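You operate a simulated robot arm through the tools that you are given. There is no shell and no other tool. Be economical: measure what you need, move in short steps, check, and stop when the job is done.

The job below is to be done with a simulated robot arm. You get a single attempt, and the scene is never put back.

## Task
Seat the green grip plate in the plate stand and clamp it.
Fine: both cam levers were left shut: swing them loose first; the green lamp must be lit.

It is judged by the outcome, as a careful person would: the job done as asked, and still so three seconds after it is handed in. It fails if anything else is knocked over, pushed out of place, dropped, spilled or broken.

## Robot
A 7-joint arm with a fingered hand on a trunk, on a base that drives. Base frame: it is fixed to the floor where the robot stands at the start and does not move with it; the origin is under the middle of the robot, x ahead of it, y to its left, z up; the surface under the hand at the start is at about z = 900. Units: mm, degrees, N and s.
With the tool pointing down near the work surface it reaches from about 300 to 700 mm from the robot's upright axis, wherever it stands. Its first joint turns from -166.0 to 166.0 degrees. Places, roughly: plate stand [600, -200, 900]; purple cam lever [500, -300, 900]; slot of the plate stand [600, -200, 900]; yellow cam lever [600, -100, 900]. Payload 4 kg.
The TCP is the grasp point between the finger pads, 26 mm short of the fingertips. In the tool frame z runs along the fingers and y along their closing line. Largest opening 148 mm; the body of the gripper starts 73 mm behind the TCP. The gripper is a hand of 3 fingers: y runs from the thumb to the fingers, the wrist lies at [0, 0, -239] in the tool frame, and closing takes about 1.5 s.
Orientation is that of the tool frame in the base frame, as [roll, pitch, yaw] about the fixed x, y, z axes, in that order (R = Rz(yaw) Ry(pitch) Rx(roll)). With the fingers straight down and closing along the base's y, the tool's x points along the base's -x, its y along +y and its z along -z.

## Interface
- The arm moves only by the tool step_arm. Its arguments are lists of equal length, an entry for each row: "xyz": the shift along the tool's x, y, z in units of 30 mm (1.0 is 30 mm), a list of three; "delta_rot": the turn, a rotation vector about the tool's x, y, z in units of 8 degrees (1.0 is 8 degrees), a list of three. In form: {"xyz": [[x, y, z], ...], "delta_rot": [[rx, ry, rz], ...]}. A call has 1 to 10 rows; each row shifts and turns the commanded pose from where the row before left it, along the tool's axes as they then stand. "grip" is the finger opening in mm, from 0 to 148, set as the call begins (left out, the last holds). A call with a number of a shift or a turn outside -1 to 1 is refused whole. A row lasts 0.2 s, in which the tool goes at most 50 mm and 8.6 degrees; a call with a longer step from one row to the next is refused whole, and so is a gripper value outside its range. Where a pose cannot be reached the arm comes as near as it can. A force on the tool above 50 N (or 10 N above the force at the start of the call, whichever is more), or a blocked arm, ends the call early, and 0.2 s more pass. The fingers move at their own pace (about 72 mm/s each) and stop on an object; they squeeze with about 31 N. The grip force told is the motor's: it shows also when the fingers shut on nothing. Time passes only in rows, and 0.2 s behind the last, so rows that do not move let the fingers close. It gives the time, the measured TCP pose, the force on the tool (base axes), the opening and the grip force at its end, in the units of the frame above (readings bear some noise), with the torque about the TCP (base axes, N m) and any sound that the robot's microphone picked up, and new pictures: "pictures" is both (left out), scene, wrist or none.
- Cameras (640 x 400 px; columns grow to the right, rows downward): "scene" is now at [13.2, 107.1, 1563.2]; the picture's right is [-0.52, -0.86, 0.00], its down [-0.55, 0.33, -0.76] and it looks along [0.65, -0.39, -0.65] (base axes); focal length 279 px, centre (320, 200). "wrist" rides on the gripper at [68, -39, -90] in the tool frame; the picture's right is [0.50, 0.87, 0.00], its down [-0.66, 0.38, -0.65] and it looks along [-0.57, 0.33, 0.76] (tool axes); focal length 222 px, centre (320, 200).
- move_column(by): slides the trunk up (or, below 0, down) by that many mm; the arm and the scene camera ride with it, the base frame stays. It gives what a move gives, with no picture.
- base_move(legs): drives the robot by 1 to 6 legs, each [ahead, left, turn to the left] in mm, mm and degrees, along the robot's own axes; the way and the turn of a leg run together, so that a leg with both is an arc; at most 1500 mm and 180 degrees a leg. The arm and the cameras ride along, it lands a little off, and it stops where it bumps. It gives what a move gives, and a new picture of the scene camera.
- curl_fingers(finger1, finger2, thumb_bend): sets how far each is bent, from 0 (flat) to 1 (curled in); at 0.3 the hand is open as for a grip, at 0.7 the pads meet at the TCP. One left out holds its place. A second passes; each finger stops where it meets its share of the squeeze, and holds until it gets a number again. A gripper value or a shape takes the hand back. It gives what a move gives, with no picture; readings hold the bend of each and the force on the fingers (four entries, about 0 where the hand has none), thumb and palm.
- grasp_type(shape): the hand has 3 fingers and takes this shape, open, in about a second: jaw (thumb against the fingers, like two jaws); tri (thumb and two fingers); tip (a fingertip pinch); poke (one finger out to press); point (the index stretched); flat (the hand flat); cup (the hand cupped); fist (a fist). The gripper value then closes the fingers along that shape, each until it touches; the sizes above hold for jaw. It gives what a move gives, with no picture.
- pan_tilt(pan, tilt): turns the head with the scene camera to pan (to the left, within 155 degrees either way) and tilt (down, from -29 to 69), counted from straight ahead of the robot. It gives what a move gives, and a new picture of the scene camera.
- probe_pixels(camera, pixels): for up to 12 pixels [column, row] of the newest picture of that camera ("zoom" is the newest enlarged one), the place [x, y, z] in the base frame of the surface seen there, good to about 3 mm. No time passes.
- inspect(camera, box): a new picture of the part [left, top, right, bottom] of that camera's present view, enlarged. No time passes.
- close_job(): hands the job in; it is judged then, once.

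Keep the steps short. Do not move on a guess: measure, check each grasp and each placing, and mend mistakes. In all there are 80 turns and 260 pictures (those below and enlarged ones count). Leave the gripper open and the arm clear of the work at the hand-in unless told otherwise, and finish with a single line.

The tools are called after "Call:" as name(argument=value, ...) on one line, values as JSON. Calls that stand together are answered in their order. step_arm: Moves the arm, as the interface text tells. Its arguments: {"type":"object","properties":{"xyz":{"type":"array","items":{"type":"array","items":{"type":"number"}}},"delta_rot":{"type":"array","items":{"type":"array","items":{"type":"number"}}},"grip":{"type":"number"},"pictures":{"type":"string","enum":["both","scene","wrist","none"]}},"required":["xyz","delta_rot"]} The other tools are called the same way: move_column (by) slides the trunk up or down; grasp_type (shape) gives the hand a shape; curl_fingers (finger1, finger2, thumb_bend) moves the fingers one by one; base_move (legs) drives the base; pan_tilt (pan, tilt) turns the head that bears the scene camera; probe_pixels (camera, pixels) gives the place of the surface under pixels of a picture; inspect (camera, box) takes an enlarged picture of a part of a camera's view; close_job () hands the job in.

At the start:

```text
clock: 0.0
position: [414.6, -76.8, 1208.7]
ee_rot: [180.0, -0.1, -180.0]
contact_force: [0.8, -0.2, -0.1]
wrist_torque: [0.03, 0.01, 0.0]
finger_gap: 147.8
finger_force: 0.1
shape: jaw
bend: [0.3, 0.3, 0.3]
finger forces: [0.0, 0.0, 0.0, 0.0, 0.0, 0.0]
trunk travel left (down, up): [-525.0, 65.0]
robot x, y, heading: [1.4, -2.8, 0.3]
head pan, tilt: [-31.1, 40.4]
```

scene: 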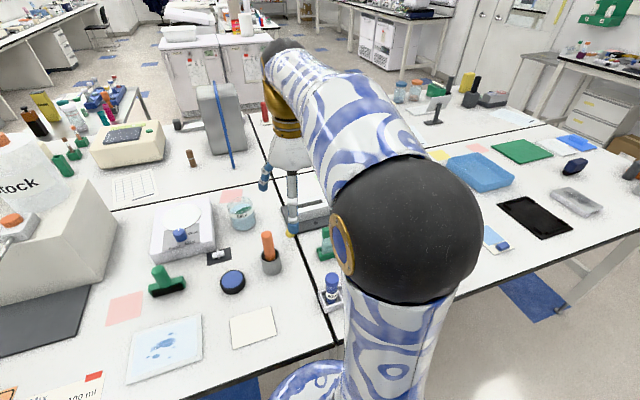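
wrist: 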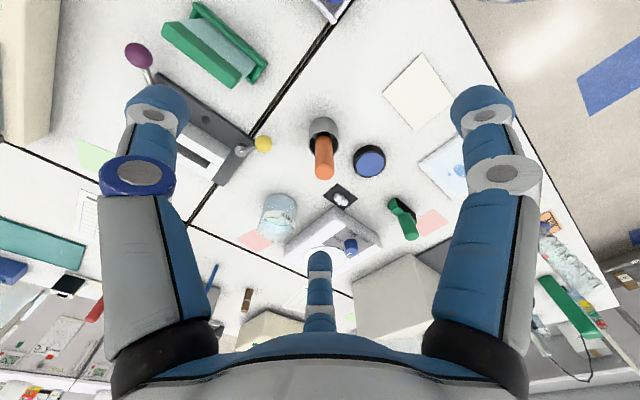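

I see the plate stand with the yellow and purple lever knobs in the wrist view, around (210,150). I'll enlarge both views.

Call:
inspect(camera="wrist", box=[80, 0, 320, 200])

Call:
inspect(camera="scene", box=[120, 170, 360, 320])

Call:
inspect(camera="wrist", box=[240, 80, 480, 280])

```text
2.00 times, centred on (200, 100) of wrist
```

zoom: 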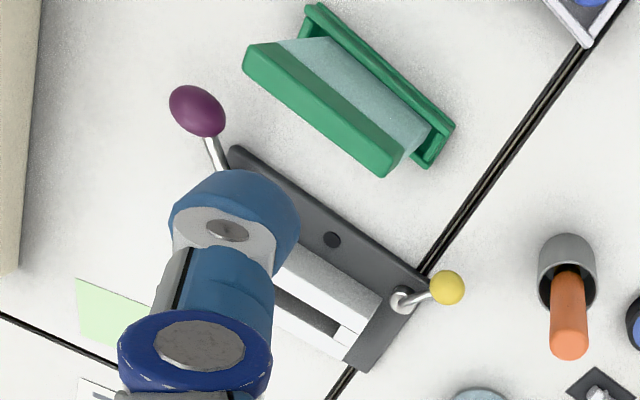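

```text
2.67 times, centred on (240, 245) of scene
```

zoom: 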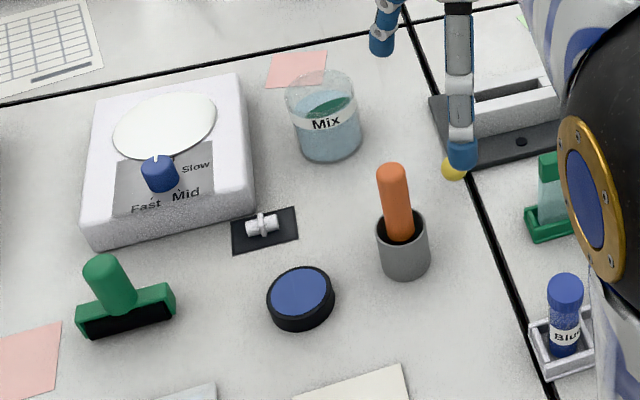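

```text
2.00 times, centred on (360, 180) of wrist
```

zoom: 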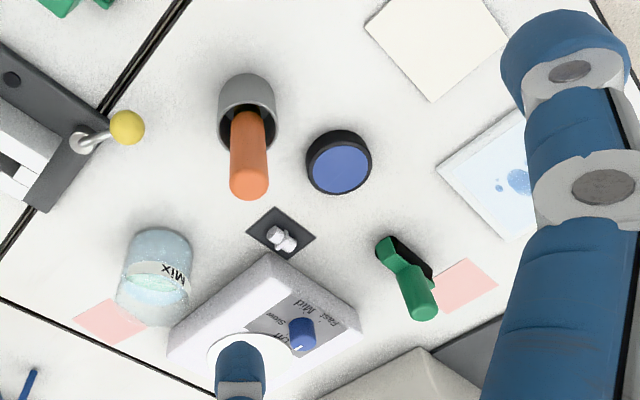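

The plate stand is partly hidden. I'll move the hand left (+y, tool y) by about 240 mm and look from the head at the stand.

Call:
step_arm(xyz=[[0, 1, 0], [0, 1, 0], [0, 1, 0], [0, 1, 0], [0, 1, 0], [0, 1, 0], [0, 1, 0], [0, 1, 0]], delta_rot=[[0, 0, 0], [0, 0, 0], [0, 0, 0], [0, 0, 0], [0, 0, 0], [0, 0, 0], [0, 0, 0], [0, 0, 0]])

```text
clock: 1.8
position: [415.7, 163.2, 1210.6]
ee_rot: [180.0, 0.0, 180.0]
contact_force: [-0.5, 0.7, 0.0]
wrist_torque: [-0.01, 0.02, 0.0]
finger_gap: 147.8
finger_force: 0.1
shape: jaw
bend: [0.3, 0.3, 0.3]
finger forces: [0.0, 0.1, 0.1, 0.0, 0.0, 0.0]
trunk travel left (down, up): [-525.0, 65.0]
robot x, y, heading: [1.8, -2.0, -0.0]
head pan, tilt: [-31.1, 40.4]
```

scene: 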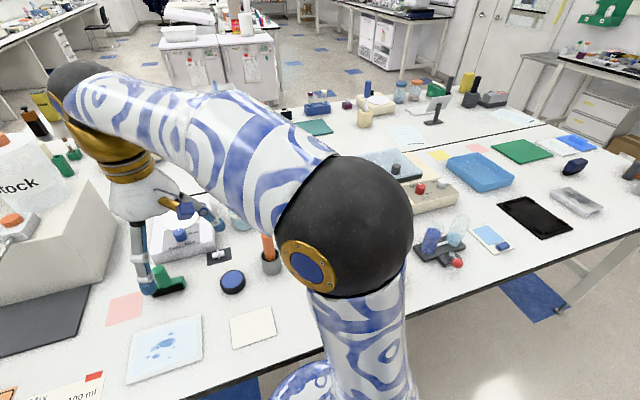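
wrist: 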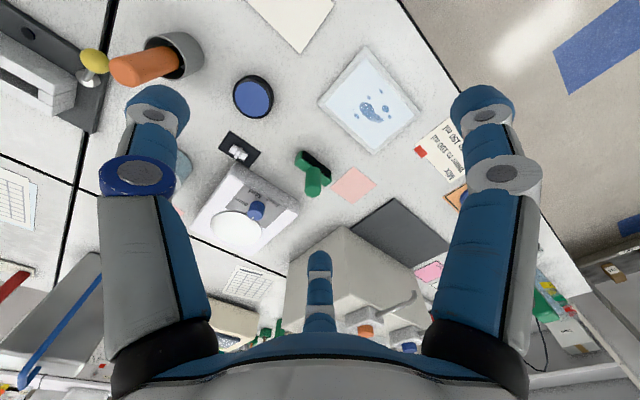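

The elbow blocks the head. I'll swing right instead, to y≈-400, so the wrist camera looks at the stand.

Call:
step_arm(xyz=[[0.3, -1, 0], [0.3, -1, 0], [0.3, -1, 0], [0.3, -1, 0], [0.3, -1, 0], [0.3, -1, 0], [0.3, -1, 0], [0.3, -1, 0], [0.3, -1, 0], [0.3, -1, 0]], delta_rot=[[0, 0, 0], [0, 0, 0], [0, 0, 0], [0, 0, 0], [0, 0, 0], [0, 0, 0], [0, 0, 0], [0, 0, 0], [0, 0, 0], [0, 0, 0]], pictures="none")

Call:
step_arm(xyz=[[0, -1, 0], [0, -1, 0], [0, -1, 0], [0, -1, 0], [0, -1, 0], [0, -1, 0], [0, -1, 0], [0, -1, 0]], delta_rot=[[0, 0, 0], [0, 0, 0], [0, 0, 0], [0, 0, 0], [0, 0, 0], [0, 0, 0], [0, 0, 0], [0, 0, 0]])

```text
clock: 4.0
position: [325.7, -137.5, 1207.9]
ee_rot: [180.0, 0.0, 179.9]
contact_force: [0.3, -0.6, 0.0]
wrist_torque: [0.0, -0.05, 0.0]
finger_gap: 147.9
finger_force: 0.0
shape: jaw
bend: [0.3, 0.3, 0.3]
finger forces: [0.0, 0.0, 0.1, 0.1, 0.1, 0.1]
trunk travel left (down, up): [-525.0, 65.0]
robot x, y, heading: [-5.0, -0.6, 0.0]
head pan, tilt: [-31.1, 40.4]
```

```text
clock: 5.8
position: [324.6, -377.8, 1208.6]
ee_rot: [180.0, 0.0, 180.0]
contact_force: [0.2, 0.5, 0.6]
wrist_torque: [0.01, -0.02, 0.01]
finger_gap: 147.9
finger_force: 0.0
shape: jaw
bend: [0.3, 0.3, 0.3]
finger forces: [0.0, 0.0, 0.0, 0.0, 0.1, 0.1]
trunk travel left (down, up): [-525.0, 65.0]
robot x, y, heading: [0.3, -0.9, -0.1]
head pan, tilt: [-31.1, 40.4]
```

scene: 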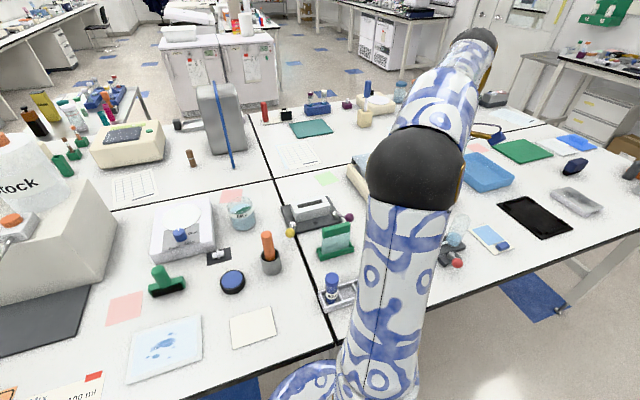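
wrist: 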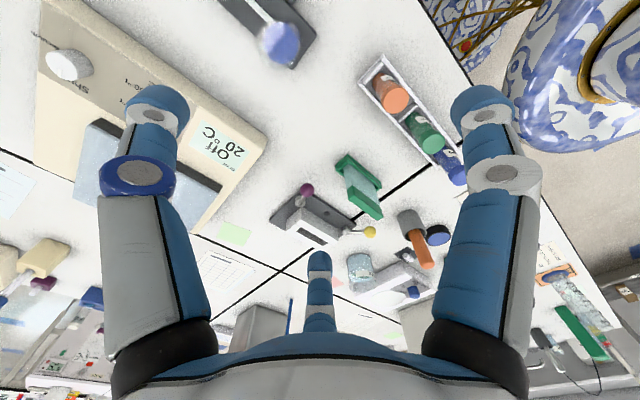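

Now both cameras see the stand. I'll enlarge each.

Call:
inspect(camera="scene", box=[270, 170, 366, 230])

Call:
inspect(camera="wrist", box=[260, 150, 400, 260])

Call:
inspect(camera="scene", box=[120, 230, 360, 320])

Call:
inspect(camera="scene", box=[270, 180, 370, 270])

```text
6.67 times, centred on (318, 200) of scene
```

zoom: 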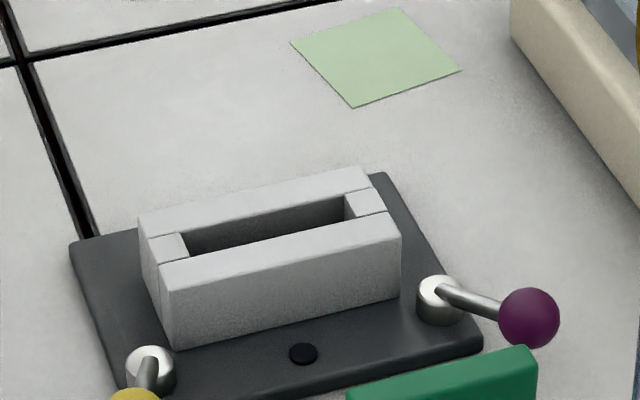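

```text
3.64 times, centred on (330, 205) of wrist
```

zoom: 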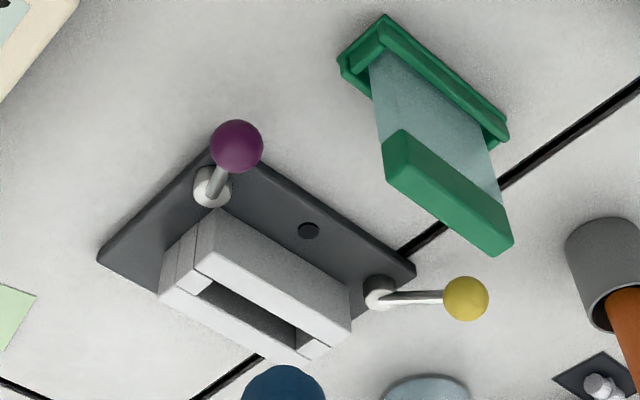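

```text
2.67 times, centred on (240, 275) of scene
```

zoom: 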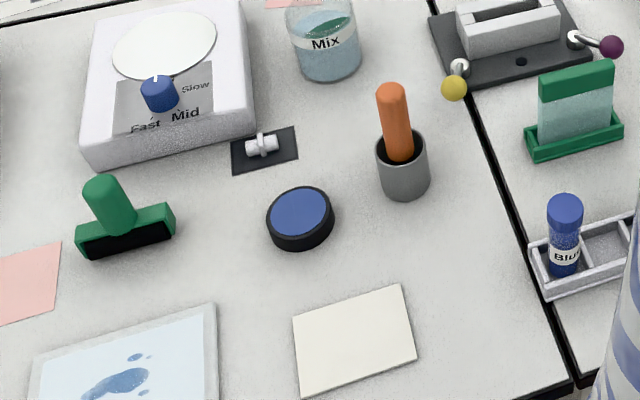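

```text
4.44 times, centred on (320, 225) of scene
```

zoom: 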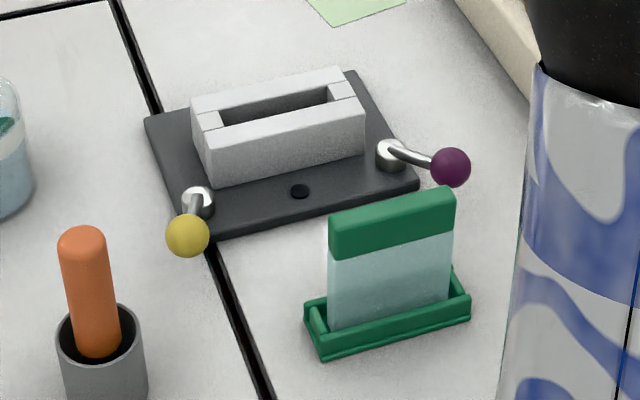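

The grip plate is the clear plate with a green grip bar, sitting in a green tray. I'll measure the plate, stand and levers in this zoom.

Call:
probe_pixels(camera="zoom", pixels=[[331, 216], [450, 188], [333, 240], [454, 212], [332, 320], [448, 295], [322, 355], [470, 310], [306, 305], [340, 350], [390, 205], [390, 230]])

Call:
probe_pixels(camera="zoom", pixels=[[186, 236], [198, 195], [195, 212], [451, 166], [391, 150], [420, 158], [300, 191], [212, 137], [362, 108], [192, 100], [345, 70], [215, 183]])

Call:
probe_pixels(camera="zoom", pixels=[[205, 120], [217, 115], [345, 93], [225, 122], [325, 100], [280, 110], [280, 124], [146, 118], [355, 72], [417, 182], [207, 234], [280, 90]])

```text
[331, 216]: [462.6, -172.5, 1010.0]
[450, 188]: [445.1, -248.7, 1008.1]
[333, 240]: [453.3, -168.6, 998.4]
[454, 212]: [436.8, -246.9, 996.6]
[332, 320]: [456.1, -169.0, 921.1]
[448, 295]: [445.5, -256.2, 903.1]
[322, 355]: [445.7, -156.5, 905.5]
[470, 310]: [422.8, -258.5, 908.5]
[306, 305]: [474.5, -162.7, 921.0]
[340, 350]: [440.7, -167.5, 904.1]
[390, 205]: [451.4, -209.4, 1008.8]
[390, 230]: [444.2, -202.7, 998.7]
```

```text
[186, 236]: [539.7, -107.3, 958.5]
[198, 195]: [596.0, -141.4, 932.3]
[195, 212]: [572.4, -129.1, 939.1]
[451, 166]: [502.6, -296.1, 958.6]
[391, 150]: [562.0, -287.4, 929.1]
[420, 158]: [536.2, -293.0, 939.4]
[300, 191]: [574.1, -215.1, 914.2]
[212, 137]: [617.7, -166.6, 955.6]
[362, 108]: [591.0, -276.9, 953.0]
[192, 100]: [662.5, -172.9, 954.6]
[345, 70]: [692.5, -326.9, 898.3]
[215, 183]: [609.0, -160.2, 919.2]
```

```text
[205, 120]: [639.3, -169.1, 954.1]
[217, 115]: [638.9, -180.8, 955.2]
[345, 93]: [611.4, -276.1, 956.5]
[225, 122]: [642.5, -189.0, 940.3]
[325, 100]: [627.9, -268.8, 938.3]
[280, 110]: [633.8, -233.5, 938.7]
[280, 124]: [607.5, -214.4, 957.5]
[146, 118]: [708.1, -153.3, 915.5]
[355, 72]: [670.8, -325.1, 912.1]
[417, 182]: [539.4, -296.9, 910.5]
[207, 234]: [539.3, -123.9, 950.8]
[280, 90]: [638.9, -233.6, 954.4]
```

Levers: yellow pivot near (596,-141), knob (540,-107,958); purple pivot (562,-287), knob (503,-296,958). Plate grip bar spans about (462,-172) to (445,-249), top z≈1009. Before touching anything, I'll close the hand in free air to learn how the fingers meet.

Call:
step_arm(xyz=[[0, 0, 0], [0, 0, 0], [0, 0, 0], [0, 0, 0], [0, 0, 0], [0, 0, 0], [0, 0, 0], [0, 0, 0]], delta_rot=[[0, 0, 0], [0, 0, 0], [0, 0, 0], [0, 0, 0], [0, 0, 0], [0, 0, 0], [0, 0, 0], [0, 0, 0]], grip=40, pictures="wrist")

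Call:
step_arm(xyz=[[0, 0, 0], [0, 0, 0], [0, 0, 0], [0, 0, 0]], delta_rot=[[0, 0, 0], [0, 0, 0], [0, 0, 0], [0, 0, 0]], grip=0, pictures="wrist")

```text
clock: 7.6
position: [324.9, -377.4, 1209.6]
ee_rot: [-180.0, 0.0, -180.0]
contact_force: [-0.1, 0.3, -0.6]
wrist_torque: [0.01, -0.01, -0.01]
finger_gap: 40.2
finger_force: 0.1
shape: jaw
bend: [0.76, 0.76, 0.7]
finger forces: [0.0, 0.0, 0.1, 0.0, 0.1, 0.0]
trunk travel left (down, up): [-525.0, 65.0]
robot x, y, heading: [-2.3, 0.1, -0.1]
head pan, tilt: [-31.1, 40.4]
```

wrist: 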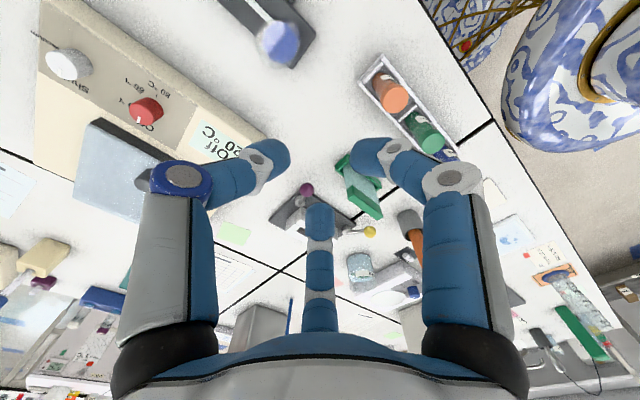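

```text
clock: 8.6
position: [325.3, -376.9, 1209.6]
ee_rot: [180.0, 0.0, 180.0]
contact_force: [-0.5, -0.2, 0.1]
wrist_torque: [-0.03, 0.04, -0.02]
finger_gap: 0.0
finger_force: 31.0
shape: jaw
bend: [0.7, 0.7, 0.7]
finger forces: [0.0, 0.0, 0.0, 0.0, 0.0, 0.0]
trunk travel left (down, up): [-525.0, 65.0]
robot x, y, heading: [-0.7, 0.9, 0.1]
head pan, tilt: [-31.1, 40.4]
```

wrist: 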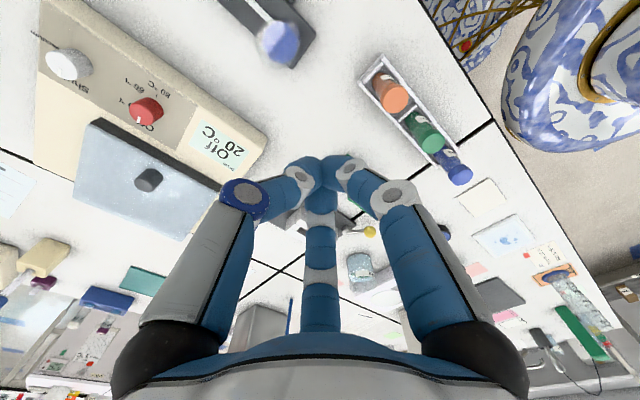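

The closed fingers meet at the TCP and make a good pusher. I'll go above the spot between the levers beside the yellow knob, at (535,-150,1100), and re-measure.

Call:
step_arm(xyz=[[-0.875, 0.95, 0], [-0.875, 0.95, 0], [-0.875, 0.95, 0], [-0.875, 0.95, 0], [-0.875, 0.95, 0], [-0.875, 0.95, 0], [-0.875, 0.95, 0], [-0.875, 0.9, 0]], delta_rot=[[0, 0, 0], [0, 0, 0], [0, 0, 0], [0, 0, 0], [0, 0, 0], [0, 0, 0], [0, 0, 0], [0, 0, 0]], pictures="both")

```text
clock: 10.4
position: [535.8, -151.0, 1209.1]
ee_rot: [180.0, 0.0, -179.9]
contact_force: [-0.5, 0.9, -0.3]
wrist_torque: [-0.02, 0.0, -0.03]
finger_gap: 0.0
finger_force: 31.2
shape: jaw
bend: [0.7, 0.7, 0.7]
finger forces: [0.0, 0.0, 0.0, 0.0, 0.1, 0.1]
trunk travel left (down, up): [-525.0, 65.0]
robot x, y, heading: [2.2, -0.3, -0.1]
head pan, tilt: [-31.1, 40.4]
```

scene: 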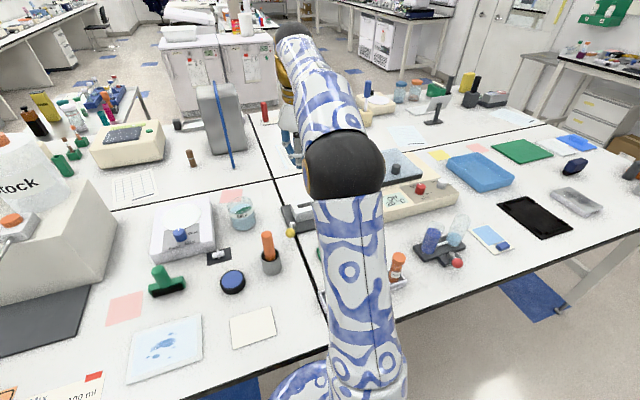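
wrist: 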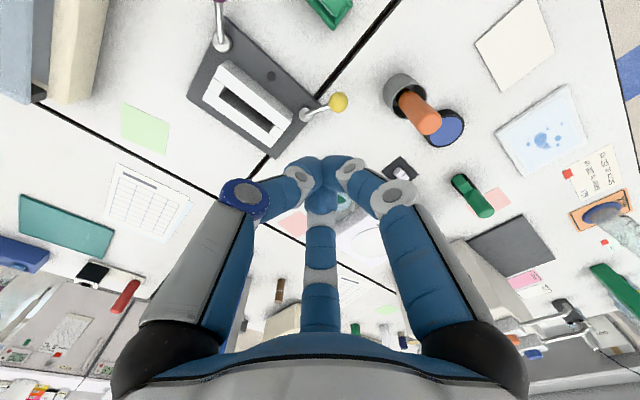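

Good view of the stand from above. I'll enlarge it and probe knob, pivots and slot.

Call:
inspect(camera="wrist", box=[176, 0, 368, 160])

```text
2.50 times, centred on (272, 80) of wrist
```

zoom: 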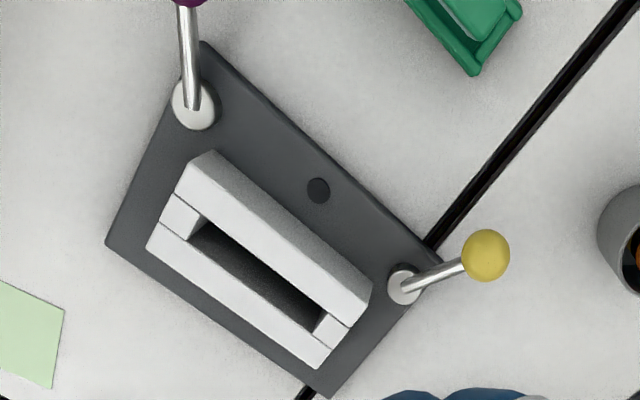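

Call:
probe_pixels(camera="zoom", pixels=[[486, 256], [403, 287], [405, 275], [195, 105], [318, 190], [213, 153], [370, 285], [352, 322], [150, 245], [318, 365], [205, 221], [325, 308]])

Call:
probe_pixels(camera="zoom", pixels=[[203, 42], [440, 262], [106, 243], [332, 396], [190, 235], [312, 320], [180, 200], [160, 232], [330, 345], [192, 165], [280, 235], [240, 300]])

```text
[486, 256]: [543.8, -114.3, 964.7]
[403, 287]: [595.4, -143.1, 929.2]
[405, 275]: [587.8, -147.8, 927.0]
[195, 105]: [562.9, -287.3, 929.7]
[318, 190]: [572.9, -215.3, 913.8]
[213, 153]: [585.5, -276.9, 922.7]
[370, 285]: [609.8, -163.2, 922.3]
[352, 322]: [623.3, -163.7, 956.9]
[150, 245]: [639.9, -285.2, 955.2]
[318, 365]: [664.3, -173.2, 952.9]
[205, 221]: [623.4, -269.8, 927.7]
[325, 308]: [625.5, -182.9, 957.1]
```

```text
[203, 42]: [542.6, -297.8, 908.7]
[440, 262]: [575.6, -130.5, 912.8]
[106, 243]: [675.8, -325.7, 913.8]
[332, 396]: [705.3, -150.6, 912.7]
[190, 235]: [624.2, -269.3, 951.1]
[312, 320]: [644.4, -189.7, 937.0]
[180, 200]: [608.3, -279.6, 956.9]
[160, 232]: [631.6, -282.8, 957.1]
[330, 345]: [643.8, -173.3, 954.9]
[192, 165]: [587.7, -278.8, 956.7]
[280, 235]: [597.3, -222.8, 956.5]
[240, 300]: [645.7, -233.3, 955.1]
```

Yellow knob centre ≈(541,-110,957), pivot ≈(595,-143). I'll descend the closed hand beside its inner side at (520,-147,957).

Call:
step_arm(xyz=[[0.25, 0.1, 1], [0.25, 0, 1], [0, 0, 1], [0, 0, 1], [0, 0, 1], [0, 0, 1], [0, 0, 1], [0, 0, 0.7]], delta_rot=[[0, 0, 0], [0, 0, 0], [0, 0, 0], [0, 0, 0], [0, 0, 0], [0, 0, 0], [0, 0, 0], [0, 0, 0]], pictures="wrist")

```text
clock: 12.2
position: [519.3, -147.6, 978.4]
ee_rot: [180.0, 0.0, 179.8]
contact_force: [0.4, 0.2, 0.3]
wrist_torque: [0.02, -0.01, -0.01]
finger_gap: 0.0
finger_force: 31.2
shape: jaw
bend: [0.7, 0.7, 0.7]
finger forces: [0.0, 0.0, 0.1, 0.0, 0.1, 0.1]
trunk travel left (down, up): [-525.0, 65.0]
robot x, y, heading: [-0.7, 1.0, -0.0]
head pan, tilt: [-31.1, 40.4]
```

wrist: 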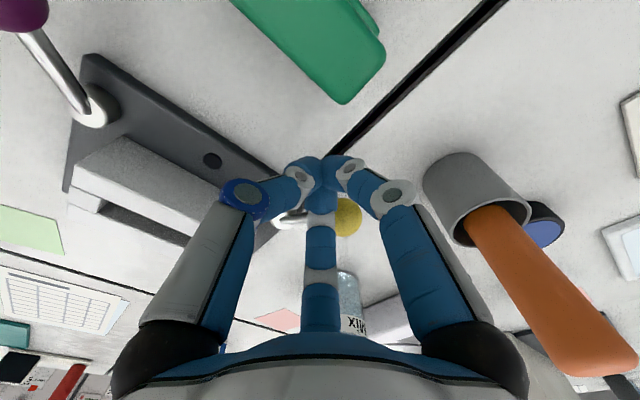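

The orange-handled pot is near my left. I'll probe it and its clearance before pushing.

Call:
probe_pixels(camera="wrist", pixels=[[480, 190], [600, 350], [525, 290], [440, 200], [350, 215], [340, 160]])

Call:
probe_pixels(camera="scene", pixels=[[266, 236], [271, 258], [290, 231], [232, 281], [262, 268], [281, 265]])

```text
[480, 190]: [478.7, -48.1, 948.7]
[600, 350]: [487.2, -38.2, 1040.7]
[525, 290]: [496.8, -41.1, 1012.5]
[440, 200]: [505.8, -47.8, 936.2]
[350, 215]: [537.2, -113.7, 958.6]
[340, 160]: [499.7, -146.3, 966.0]
```

```text
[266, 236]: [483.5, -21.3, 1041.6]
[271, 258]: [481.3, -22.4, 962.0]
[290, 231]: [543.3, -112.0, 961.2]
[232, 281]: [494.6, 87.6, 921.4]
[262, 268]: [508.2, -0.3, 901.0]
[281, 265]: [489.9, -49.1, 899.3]
```

The orange handle stands at (485,-30), up to z 1041. I'll turn the hand about 35° so no finger points at it, and lower slightly to z≈970.

Call:
step_arm(xyz=[[0, 0, 0], [0, 0, 0], [0, 0, 0], [0, 0, 0], [0, 0, 0.25]], delta_rot=[[0, 0, -1], [0, 0, -1], [0, 0, -1], [0, 0, -1], [0, 0, -0.375]], pictures="wrist")

```text
clock: 13.4
position: [520.2, -147.1, 969.1]
ee_rot: [180.0, 0.1, -144.8]
contact_force: [-0.6, -0.5, 0.5]
wrist_torque: [0.01, -0.02, 0.01]
finger_gap: 0.0
finger_force: 30.7
shape: jaw
bend: [0.7, 0.7, 0.7]
finger forces: [0.1, 0.0, 0.1, 0.0, 0.0, 0.1]
trunk travel left (down, up): [-525.0, 65.0]
robot x, y, heading: [0.5, -2.9, 0.2]
head pan, tilt: [-31.1, 40.4]
```

wrist: 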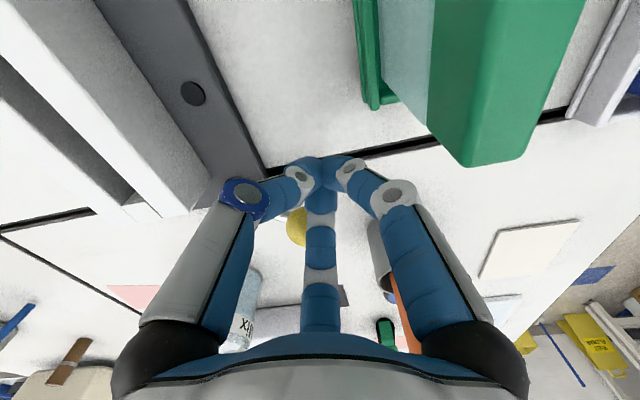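

Now push toward the knob along base (0.53,0.85) in small steps: 24 mm first.

Call:
step_arm(xyz=[[-0.25, 0.1, 0], [-0.25, 0.1, 0], [-0.25, 0.1, 0]], delta_rot=[[0, 0, 0], [0, 0, 0], [0, 0, 0]], pictures="none")

Call:
step_arm(xyz=[[-0.15, 0.06, 0], [-0.15, 0.06, 0]], delta_rot=[[0, 0, 0], [0, 0, 0]], pictures="wrist")

```text
clock: 14.2
position: [532.1, -127.0, 970.8]
ee_rot: [-180.0, 0.0, -145.0]
contact_force: [-0.5, 0.7, 2.5]
wrist_torque: [0.02, -0.01, 0.06]
finger_gap: 0.0
finger_force: 31.1
shape: jaw
bend: [0.7, 0.7, 0.7]
finger forces: [0.0, 1.9, 0.1, 0.0, 0.1, 0.0]
trunk travel left (down, up): [-525.0, 65.0]
robot x, y, heading: [-1.6, 0.5, -0.3]
head pan, tilt: [-31.1, 40.4]
```

```text
clock: 14.8
position: [538.1, -118.8, 969.9]
ee_rot: [-179.9, 0.0, -145.0]
contact_force: [-0.2, -0.7, 0.4]
wrist_torque: [0.02, 0.0, -0.01]
finger_gap: 0.2
finger_force: 30.6
shape: jaw
bend: [0.7, 0.7, 0.7]
finger forces: [0.0, 0.7, 0.0, 0.0, 0.1, 0.1]
trunk travel left (down, up): [-525.0, 65.0]
robot x, y, heading: [-1.0, -0.6, -0.1]
head pan, tilt: [-31.1, 40.4]
```

wrist: 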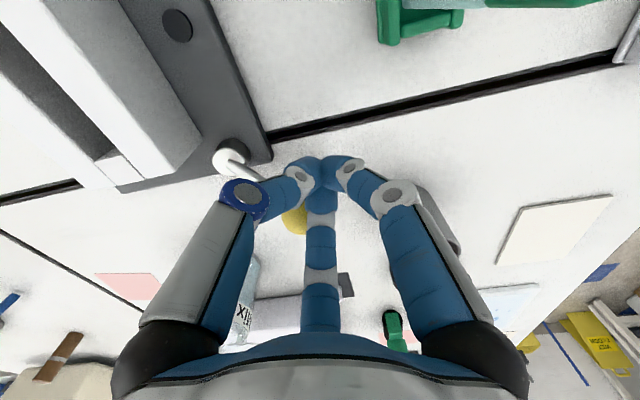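

Almost no force so far. Another 15 mm outward.

Call:
step_arm(xyz=[[-0.17, 0.06, 0], [-0.17, 0.06, 0], [-0.17, 0.06, 0]], delta_rot=[[0, 0, 0], [0, 0, 0], [0, 0, 0]], pictures="both")

Call:
inspect(camera="scene", box=[220, 170, 340, 270])

```text
clock: 15.6
position: [548.3, -105.8, 971.0]
ee_rot: [179.9, 0.0, -145.0]
contact_force: [0.1, -0.1, 0.1]
wrist_torque: [0.02, 0.02, -0.02]
finger_gap: 0.0
finger_force: 31.0
shape: jaw
bend: [0.7, 0.7, 0.7]
finger forces: [0.0, 0.1, 0.1, 0.0, 0.0, 0.0]
trunk travel left (down, up): [-525.0, 65.0]
robot x, y, heading: [-0.9, 2.2, -0.3]
head pan, tilt: [-31.1, 40.4]
```

scene: 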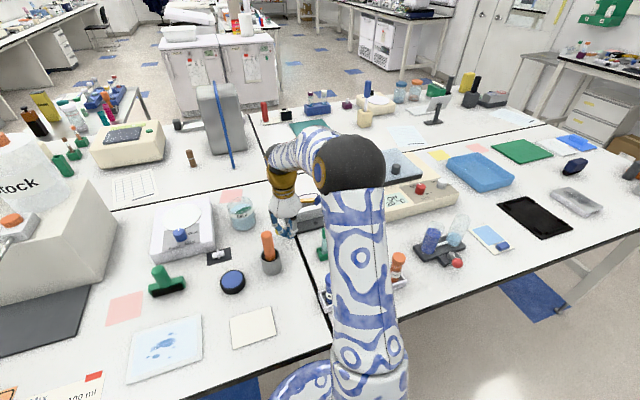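
wrist: 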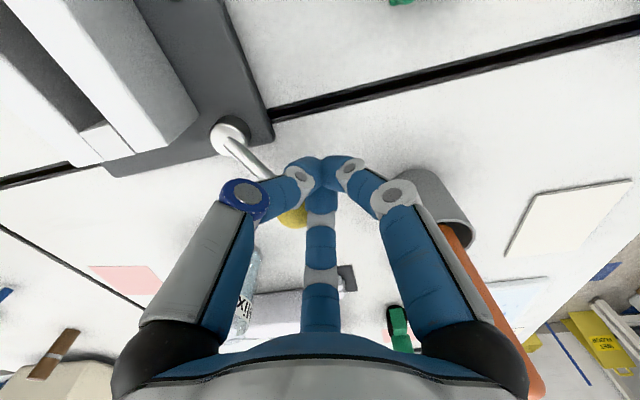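

```text
4.00 times, centred on (280, 220) of scene
```

zoom: 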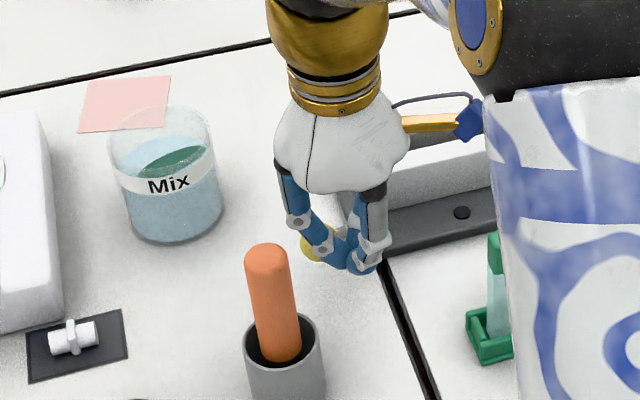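

The yellow lever is swinging outward easily. I'll probe the knob now.

Call:
probe_pixels(camera="zoom", pixels=[[309, 243], [350, 262]])

Call:
probe_pixels(camera="wrist", pixels=[[293, 217], [232, 135], [250, 158]])

```text
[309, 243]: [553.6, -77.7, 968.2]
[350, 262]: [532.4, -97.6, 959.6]
```

```text
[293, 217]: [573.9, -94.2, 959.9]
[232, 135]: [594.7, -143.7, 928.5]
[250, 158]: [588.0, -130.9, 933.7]
```

The pivot is at (595,-143) and the knob has turned about 28°. I'll follow the arc around it, two small steps, then check.

Call:
step_arm(xyz=[[-0.177, 0.04, 0], [-0.177, 0.04, 0], [-0.192, 0, 0], [-0.192, 0, 0]], delta_rot=[[0, 0, 0], [0, 0, 0], [0, 0, 0], [0, 0, 0]], pictures="wrist")

Call:
step_arm(xyz=[[-0.172, -0.03, 0], [-0.172, -0.03, 0], [-0.162, -0.06, 0], [-0.162, -0.06, 0]], delta_rot=[[0, 0, 0], [0, 0, 0], [0, 0, 0], [0, 0, 0]], pictures="both")

```text
clock: 16.6
position: [564.6, -91.0, 969.0]
ee_rot: [-180.0, -0.1, -144.9]
contact_force: [-0.8, 0.0, 0.3]
wrist_torque: [0.02, -0.01, -0.04]
finger_gap: 0.2
finger_force: 31.3
shape: jaw
bend: [0.7, 0.7, 0.7]
finger forces: [0.0, 0.1, 0.0, 0.0, 0.0, 0.1]
trunk travel left (down, up): [-525.0, 65.0]
robot x, y, heading: [-0.3, 1.0, -0.1]
head pan, tilt: [-31.1, 40.4]
```

wrist: 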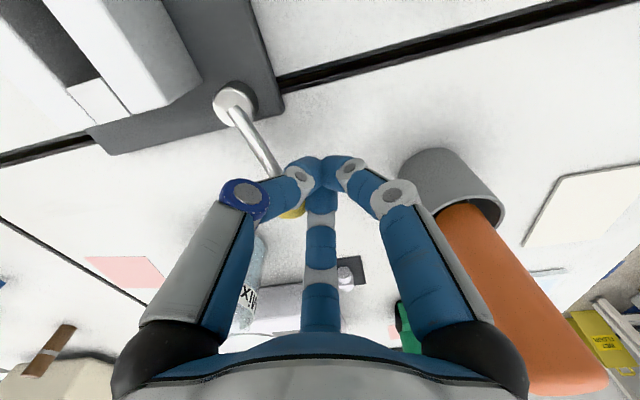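

```text
clock: 17.6
position: [582.8, -84.8, 969.5]
ee_rot: [-180.0, 0.1, -145.0]
contact_force: [-2.0, -1.4, 0.0]
wrist_torque: [-0.04, 0.04, -0.07]
finger_gap: 0.2
finger_force: 31.2
shape: jaw
bend: [0.7, 0.7, 0.7]
finger forces: [0.1, 0.1, 0.1, 0.0, 0.1, 0.0]
trunk travel left (down, up): [-525.0, 65.0]
robot x, y, heading: [0.2, 2.0, 0.1]
head pan, tilt: [-31.1, 40.4]
```

scene: 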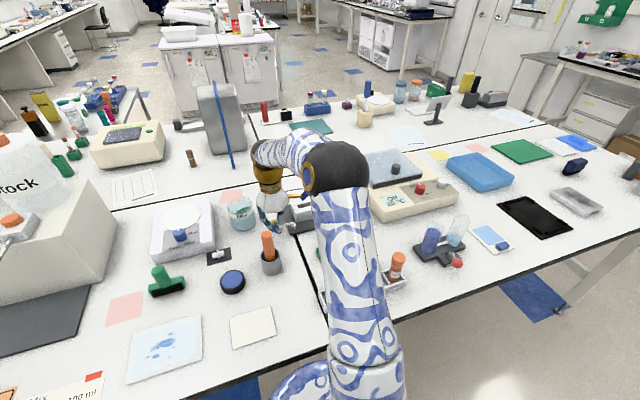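
wrist: 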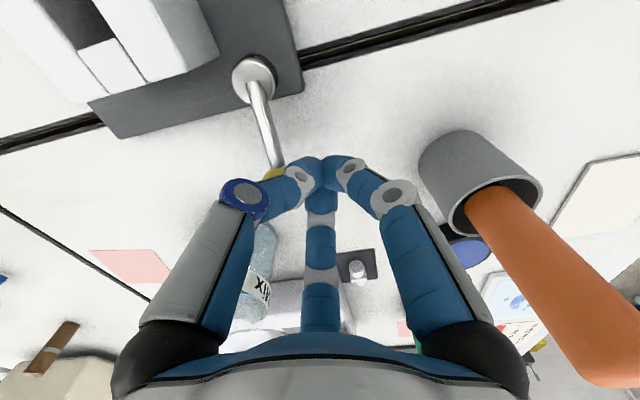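

Call:
probe_pixels(camera="wrist", pixels=[[253, 75], [258, 110], [267, 140], [274, 172], [265, 280], [265, 240]])

Call:
inspect(camera="scene", box=[210, 170, 330, 270])

```text
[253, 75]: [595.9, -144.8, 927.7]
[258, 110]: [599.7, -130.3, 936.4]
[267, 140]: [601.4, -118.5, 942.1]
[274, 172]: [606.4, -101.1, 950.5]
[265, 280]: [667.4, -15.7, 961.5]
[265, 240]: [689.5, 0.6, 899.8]
```

```text
4.00 times, centred on (270, 220) of scene
```

zoom: 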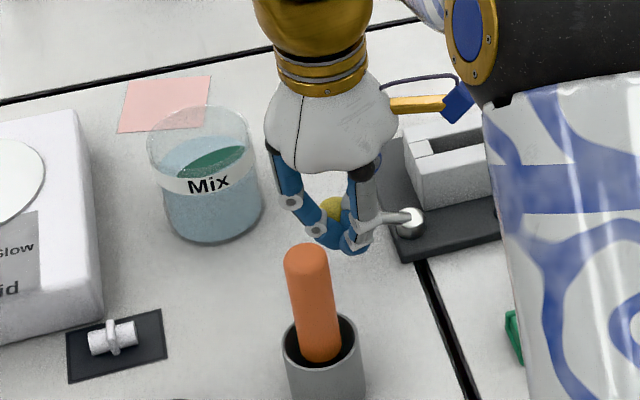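

The lever now points about 77° (71° turned), with a 2 N counter force starting. I'll push slightly further in small steps to find the stop.

Call:
step_arm(xyz=[[-0.155, -0.07, 0], [-0.155, -0.07, 0], [-0.127, -0.11, 0]], delta_rot=[[0, 0, 0], [0, 0, 0], [0, 0, 0]], pictures="wrist")

```text
clock: 18.4
position: [586.5, -87.0, 970.0]
ee_rot: [179.5, -1.0, -145.4]
contact_force: [-22.0, -2.6, 9.1]
wrist_torque: [-0.06, 0.29, -0.01]
finger_gap: 0.1
finger_force: 30.4
shape: jaw
bend: [0.7, 0.7, 0.7]
finger forces: [0.0, 0.0, 0.0, 0.1, 69.4, 0.0]
trunk travel left (down, up): [-525.0, 65.0]
robot x, y, heading: [-1.1, 1.8, -0.2]
head pan, tilt: [-31.1, 40.4]
stopped in row 3: the force on the tool passed its limit at 54 N (the readings are from after the stop); the commanded pose is now the measured one
```

wrist: 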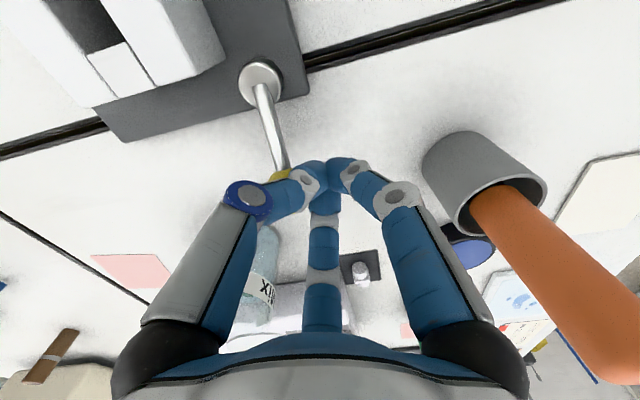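

The yellow lever has reached its open stop. I'll back off 25 mm and rise, then look at the stand.

Call:
step_arm(xyz=[[0.4, 0.27, 0], [0.4, 0.27, 0], [0, 0, -1], [0, 0, -1], [0, 0, -1], [0, 0, -1]], delta_rot=[[0, 0, 0], [0, 0, 0], [0, 0, 0], [0, 0, 0], [0, 0, 0], [0, 0, 0]], pictures="wrist")

```text
clock: 19.8
position: [564.1, -86.1, 1089.0]
ee_rot: [179.6, -0.9, -145.1]
contact_force: [-0.1, -1.1, -0.1]
wrist_torque: [0.0, 0.01, -0.03]
finger_gap: 0.0
finger_force: 31.2
shape: jaw
bend: [0.7, 0.7, 0.7]
finger forces: [0.1, 0.1, 0.0, 0.1, 0.0, 0.0]
trunk travel left (down, up): [-525.0, 65.0]
robot x, y, heading: [0.6, -2.2, -0.1]
head pan, tilt: [-31.1, 40.4]
```

wrist: 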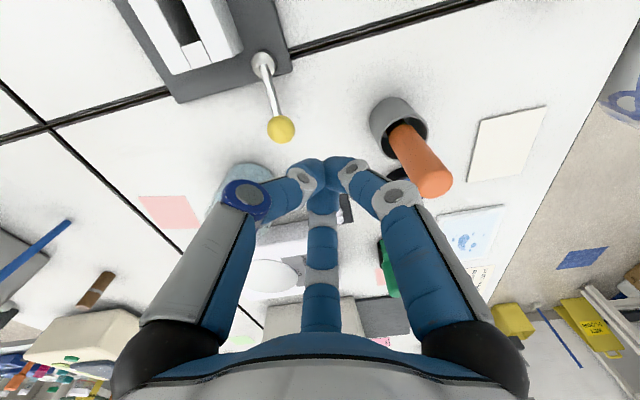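

Yellow is open. Next purple: I'll turn the hand 65° so no finger points at the grip plate, then move above (520,-256) and measure the right-hand side.

Call:
step_arm(xyz=[[0, 0, 0], [0, 0, 0], [0, 0, 0], [0, 0, 0], [0, 0, 0], [0, 0, 0], [0, 0, 0], [0, 0, 0], [0, 0, 0]], delta_rot=[[0, 0, 1], [0, 0, 1], [0, 0, 1], [0, 0, 1], [0, 0, 1], [0, 0, 1], [0, 0, 1], [0, 0, 1], [0, 0, 0.125]], pictures="none")

Call:
step_arm(xyz=[[-0.263, -0.945, 0], [-0.263, -0.945, 0], [-0.263, -0.945, 0], [-0.263, -0.945, 0], [-0.263, -0.945, 0], [-0.263, -0.945, 0]], delta_rot=[[0, 0, 0], [0, 0, 0], [0, 0, 0], [0, 0, 0], [0, 0, 0], [0, 0, 0]], pictures="both")

```text
clock: 21.8
position: [564.6, -86.2, 1087.1]
ee_rot: [-179.4, -0.7, 149.7]
contact_force: [-0.6, -0.3, 0.4]
wrist_torque: [-0.02, 0.02, 0.01]
finger_gap: 0.0
finger_force: 31.0
shape: jaw
bend: [0.7, 0.7, 0.7]
finger forces: [0.0, 0.0, 0.0, 0.0, 0.0, 0.0]
trunk travel left (down, up): [-525.0, 65.0]
robot x, y, heading: [-0.7, -2.4, -0.2]
head pan, tilt: [-31.1, 40.4]
```

```text
clock: 23.1
position: [518.5, -256.9, 1088.2]
ee_rot: [-179.4, -0.6, 149.8]
contact_force: [0.6, 0.5, 0.9]
wrist_torque: [0.01, 0.01, 0.0]
finger_gap: 0.2
finger_force: 31.3
shape: jaw
bend: [0.7, 0.7, 0.7]
finger forces: [0.0, 0.0, 0.1, 0.0, 0.1, 0.1]
trunk travel left (down, up): [-525.0, 65.0]
robot x, y, heading: [-2.5, -3.1, -0.1]
head pan, tilt: [-31.1, 40.4]
```

scene: 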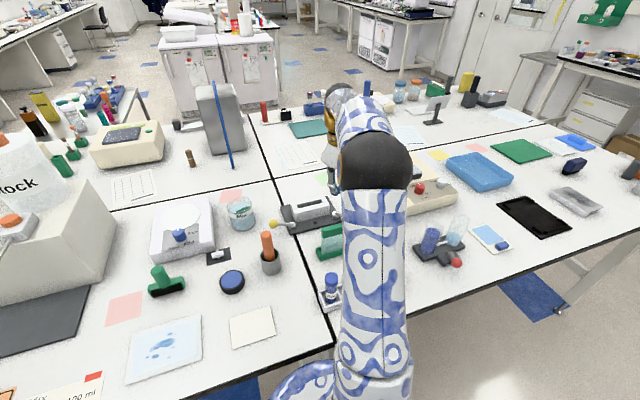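
wrist: 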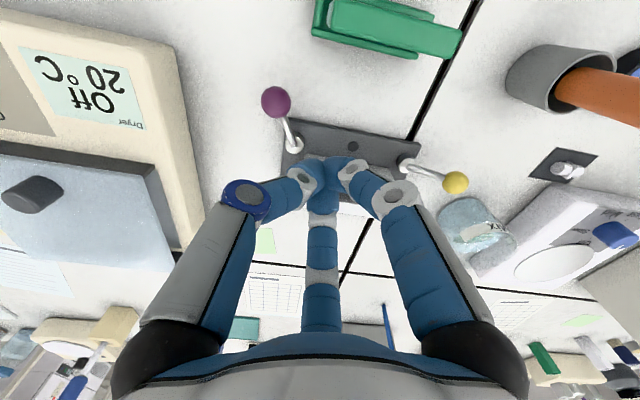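

Call:
probe_pixels(camera="wrist", pixels=[[276, 102], [293, 145], [285, 125], [170, 60], [185, 150], [190, 240], [330, 10], [430, 50], [320, 35], [160, 250]])

```text
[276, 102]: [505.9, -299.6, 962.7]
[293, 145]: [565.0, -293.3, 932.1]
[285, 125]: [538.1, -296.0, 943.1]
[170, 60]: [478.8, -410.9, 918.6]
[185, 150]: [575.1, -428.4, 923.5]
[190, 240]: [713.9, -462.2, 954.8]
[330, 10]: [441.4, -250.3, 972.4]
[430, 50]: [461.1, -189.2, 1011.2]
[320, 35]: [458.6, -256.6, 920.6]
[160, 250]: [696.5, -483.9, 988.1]
```

Call:
probe_pixels(camera="wrist", pixels=[[245, 197], [295, 180], [400, 193], [350, 175], [320, 215], [320, 255], [322, 160]])

```text
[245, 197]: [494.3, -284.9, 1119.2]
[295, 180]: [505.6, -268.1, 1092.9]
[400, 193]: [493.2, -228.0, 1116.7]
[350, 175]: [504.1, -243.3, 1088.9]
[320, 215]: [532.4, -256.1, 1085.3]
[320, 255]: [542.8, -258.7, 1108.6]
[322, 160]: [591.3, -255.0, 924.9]
```

Dryer edge is at y≈-411, clear. I'll descend at (519,-257) to z≈970.

Call:
step_arm(xyz=[[0, 0, 1], [0, 0, 1], [0, 0, 1], [0, 0, 0.9]], delta_rot=[[0, 0, 0], [0, 0, 0], [0, 0, 0], [0, 0, 0]], pictures="wrist")

```text
clock: 24.1
position: [518.8, -256.9, 972.6]
ee_rot: [-179.4, -0.7, 149.7]
contact_force: [-0.6, -0.1, 0.4]
wrist_torque: [-0.05, 0.0, 0.06]
finger_gap: 0.0
finger_force: 31.1
shape: jaw
bend: [0.7, 0.7, 0.7]
finger forces: [0.1, 0.1, 0.0, 0.1, 0.1, 0.1]
trunk travel left (down, up): [-525.0, 65.0]
robot x, y, heading: [0.4, -2.5, -0.2]
head pan, tilt: [-31.1, 40.4]
```

wrist: 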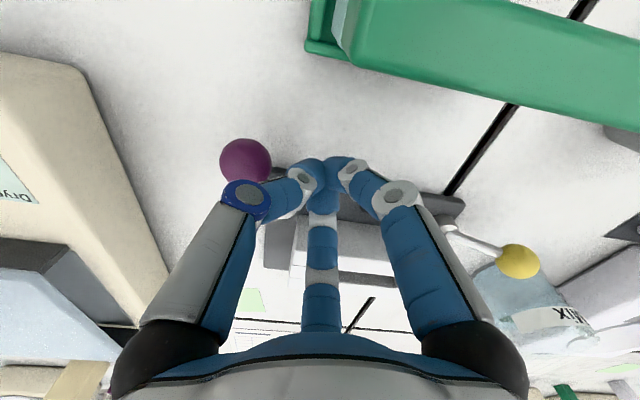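

Now push outward (−y) around the purple pivot at small steps, first half.

Call:
step_arm(xyz=[[-0.163, -0.483, 0.25], [-0.13, -0.427, 0], [-0.125, -0.18, 0], [-0.125, -0.18, 0]], delta_rot=[[0, 0, 0], [0, 0, 0], [0, 0, 0], [0, 0, 0]], pictures="wrist")

Call:
step_arm(xyz=[[-0.16, -0.14, 0], [-0.16, -0.14, 0], [-0.19, -0.1, 0], [-0.19, -0.1, 0]], delta_rot=[[0, 0, 0], [0, 0, 0], [0, 0, 0], [0, 0, 0]], pictures="wrist")

```text
clock: 25.1
position: [512.0, -297.3, 964.8]
ee_rot: [-179.4, -0.6, 149.7]
contact_force: [0.0, 0.1, 0.0]
wrist_torque: [0.01, -0.01, 0.0]
finger_gap: 0.0
finger_force: 30.7
shape: jaw
bend: [0.7, 0.7, 0.7]
finger forces: [0.1, 0.0, 0.0, 0.1, 0.0, 0.0]
trunk travel left (down, up): [-525.0, 65.0]
robot x, y, heading: [-1.6, -0.3, -0.2]
head pan, tilt: [-31.1, 40.4]
```

wrist: 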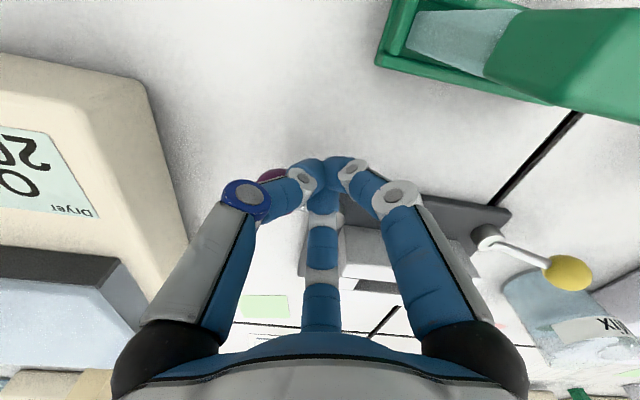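

```text
clock: 26.1
position: [524.0, -320.6, 965.3]
ee_rot: [-179.5, -0.7, 149.9]
contact_force: [0.7, 0.9, -0.3]
wrist_torque: [0.02, -0.01, 0.03]
finger_gap: 0.0
finger_force: 31.1
shape: jaw
bend: [0.7, 0.7, 0.7]
finger forces: [0.0, 0.0, 0.0, 0.1, 0.1, 0.1]
trunk travel left (down, up): [-525.0, 65.0]
robot x, y, heading: [-3.3, -1.8, -0.2]
head pan, tilt: [-31.1, 40.4]
```

wrist: 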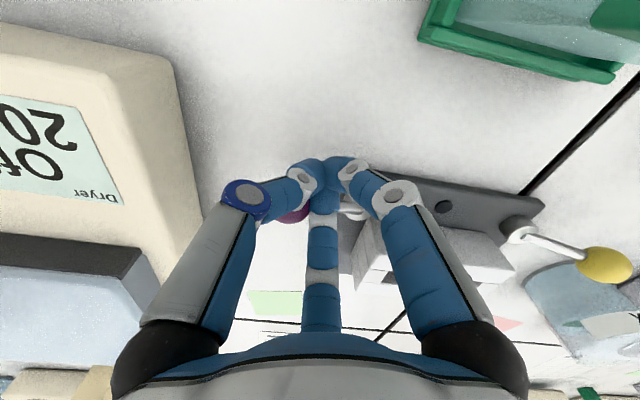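

The purple lever follows. Continue to the stop.

Call:
step_arm(xyz=[[-0.132, -0.03, 0], [-0.132, -0.03, 0], [-0.138, -0.023, 0]], delta_rot=[[0, 0, 0], [0, 0, 0], [0, 0, 0]], pictures="none")

Call:
step_arm(xyz=[[-0.138, -0.023, 0], [-0.1, 0, 0], [-0.1, 0, 0], [-0.1, 0, 0], [-0.1, 0.02, 0]], delta_rot=[[0, 0, 0], [0, 0, 0], [0, 0, 0], [0, 0, 0], [0, 0, 0]], pictures="wrist")

```text
clock: 26.9
position: [534.3, -329.1, 964.6]
ee_rot: [-179.5, -0.6, 149.8]
contact_force: [0.9, 5.6, 0.8]
wrist_torque: [0.06, -0.03, 0.1]
finger_gap: 0.0
finger_force: 31.3
shape: jaw
bend: [0.7, 0.7, 0.7]
finger forces: [0.0, 0.0, 0.0, 0.0, 0.0, 0.0]
trunk travel left (down, up): [-525.0, 65.0]
robot x, y, heading: [-1.1, 1.1, -0.3]
head pan, tilt: [-31.1, 40.4]
```

```text
clock: 28.1
position: [542.0, -333.8, 965.2]
ee_rot: [-179.4, -1.0, 149.7]
contact_force: [-34.1, 23.6, -6.5]
wrist_torque: [0.42, 0.57, -0.11]
finger_gap: 0.1
finger_force: 31.1
shape: jaw
bend: [0.7, 0.7, 0.7]
finger forces: [0.0, 0.0, 0.1, 0.0, 67.1, 0.1]
trunk travel left (down, up): [-525.0, 65.0]
robot x, y, heading: [-0.5, -1.4, -0.1]
head pan, tilt: [-31.1, 40.4]
```

wrist: 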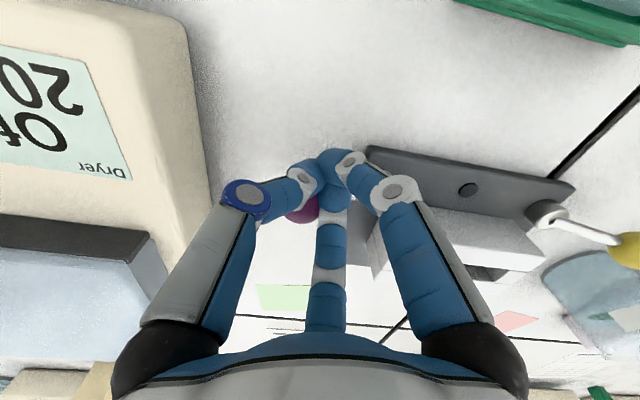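

The stop is reached. I'll back off along the same way, rise 120 mm, and look at the stand.

Call:
step_arm(xyz=[[0.33, 0.04, 0], [0.33, 0.04, 0], [0, 0, -1], [0, 0, -1], [0, 0, -1], [0, 0, -1], [0.6, 0, -1], [0.6, 0, -1]], delta_rot=[[0, 0, 0], [0, 0, 0], [0, 0, 0], [0, 0, 0], [0, 0, 0], [0, 0, 0], [0, 0, 0], [0, 0, 0]], grip=148, pictures="wrist")

Call:
inspect(camera="wrist", box=[240, 40, 480, 200])

```text
clock: 29.9
position: [501.8, -306.4, 1145.2]
ee_rot: [-179.4, -0.7, 149.8]
contact_force: [-0.2, 0.1, 0.0]
wrist_torque: [0.02, -0.01, -0.02]
finger_gap: 147.8
finger_force: 0.1
shape: jaw
bend: [0.3, 0.3, 0.3]
finger forces: [0.1, 0.0, 0.1, 0.0, 0.0, 0.0]
trunk travel left (down, up): [-525.0, 65.0]
robot x, y, heading: [2.0, -1.5, 0.0]
head pan, tilt: [-31.1, 40.4]
```

wrist: 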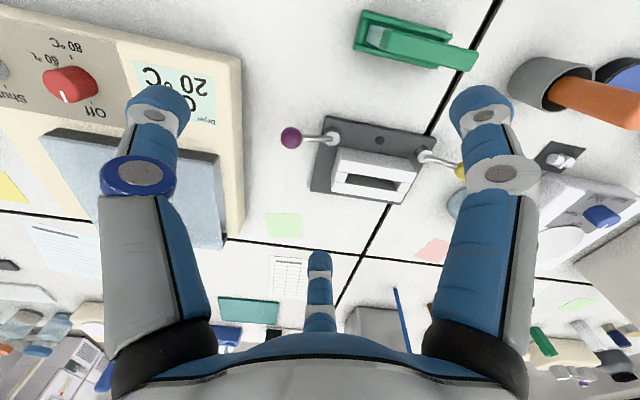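

```text
2.50 times, centred on (360, 120) of wrist
```

zoom: 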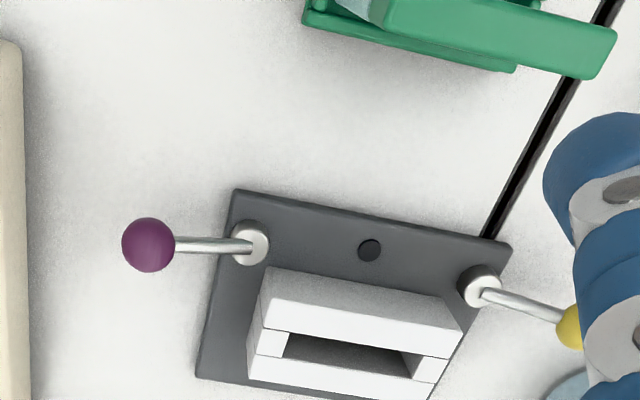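

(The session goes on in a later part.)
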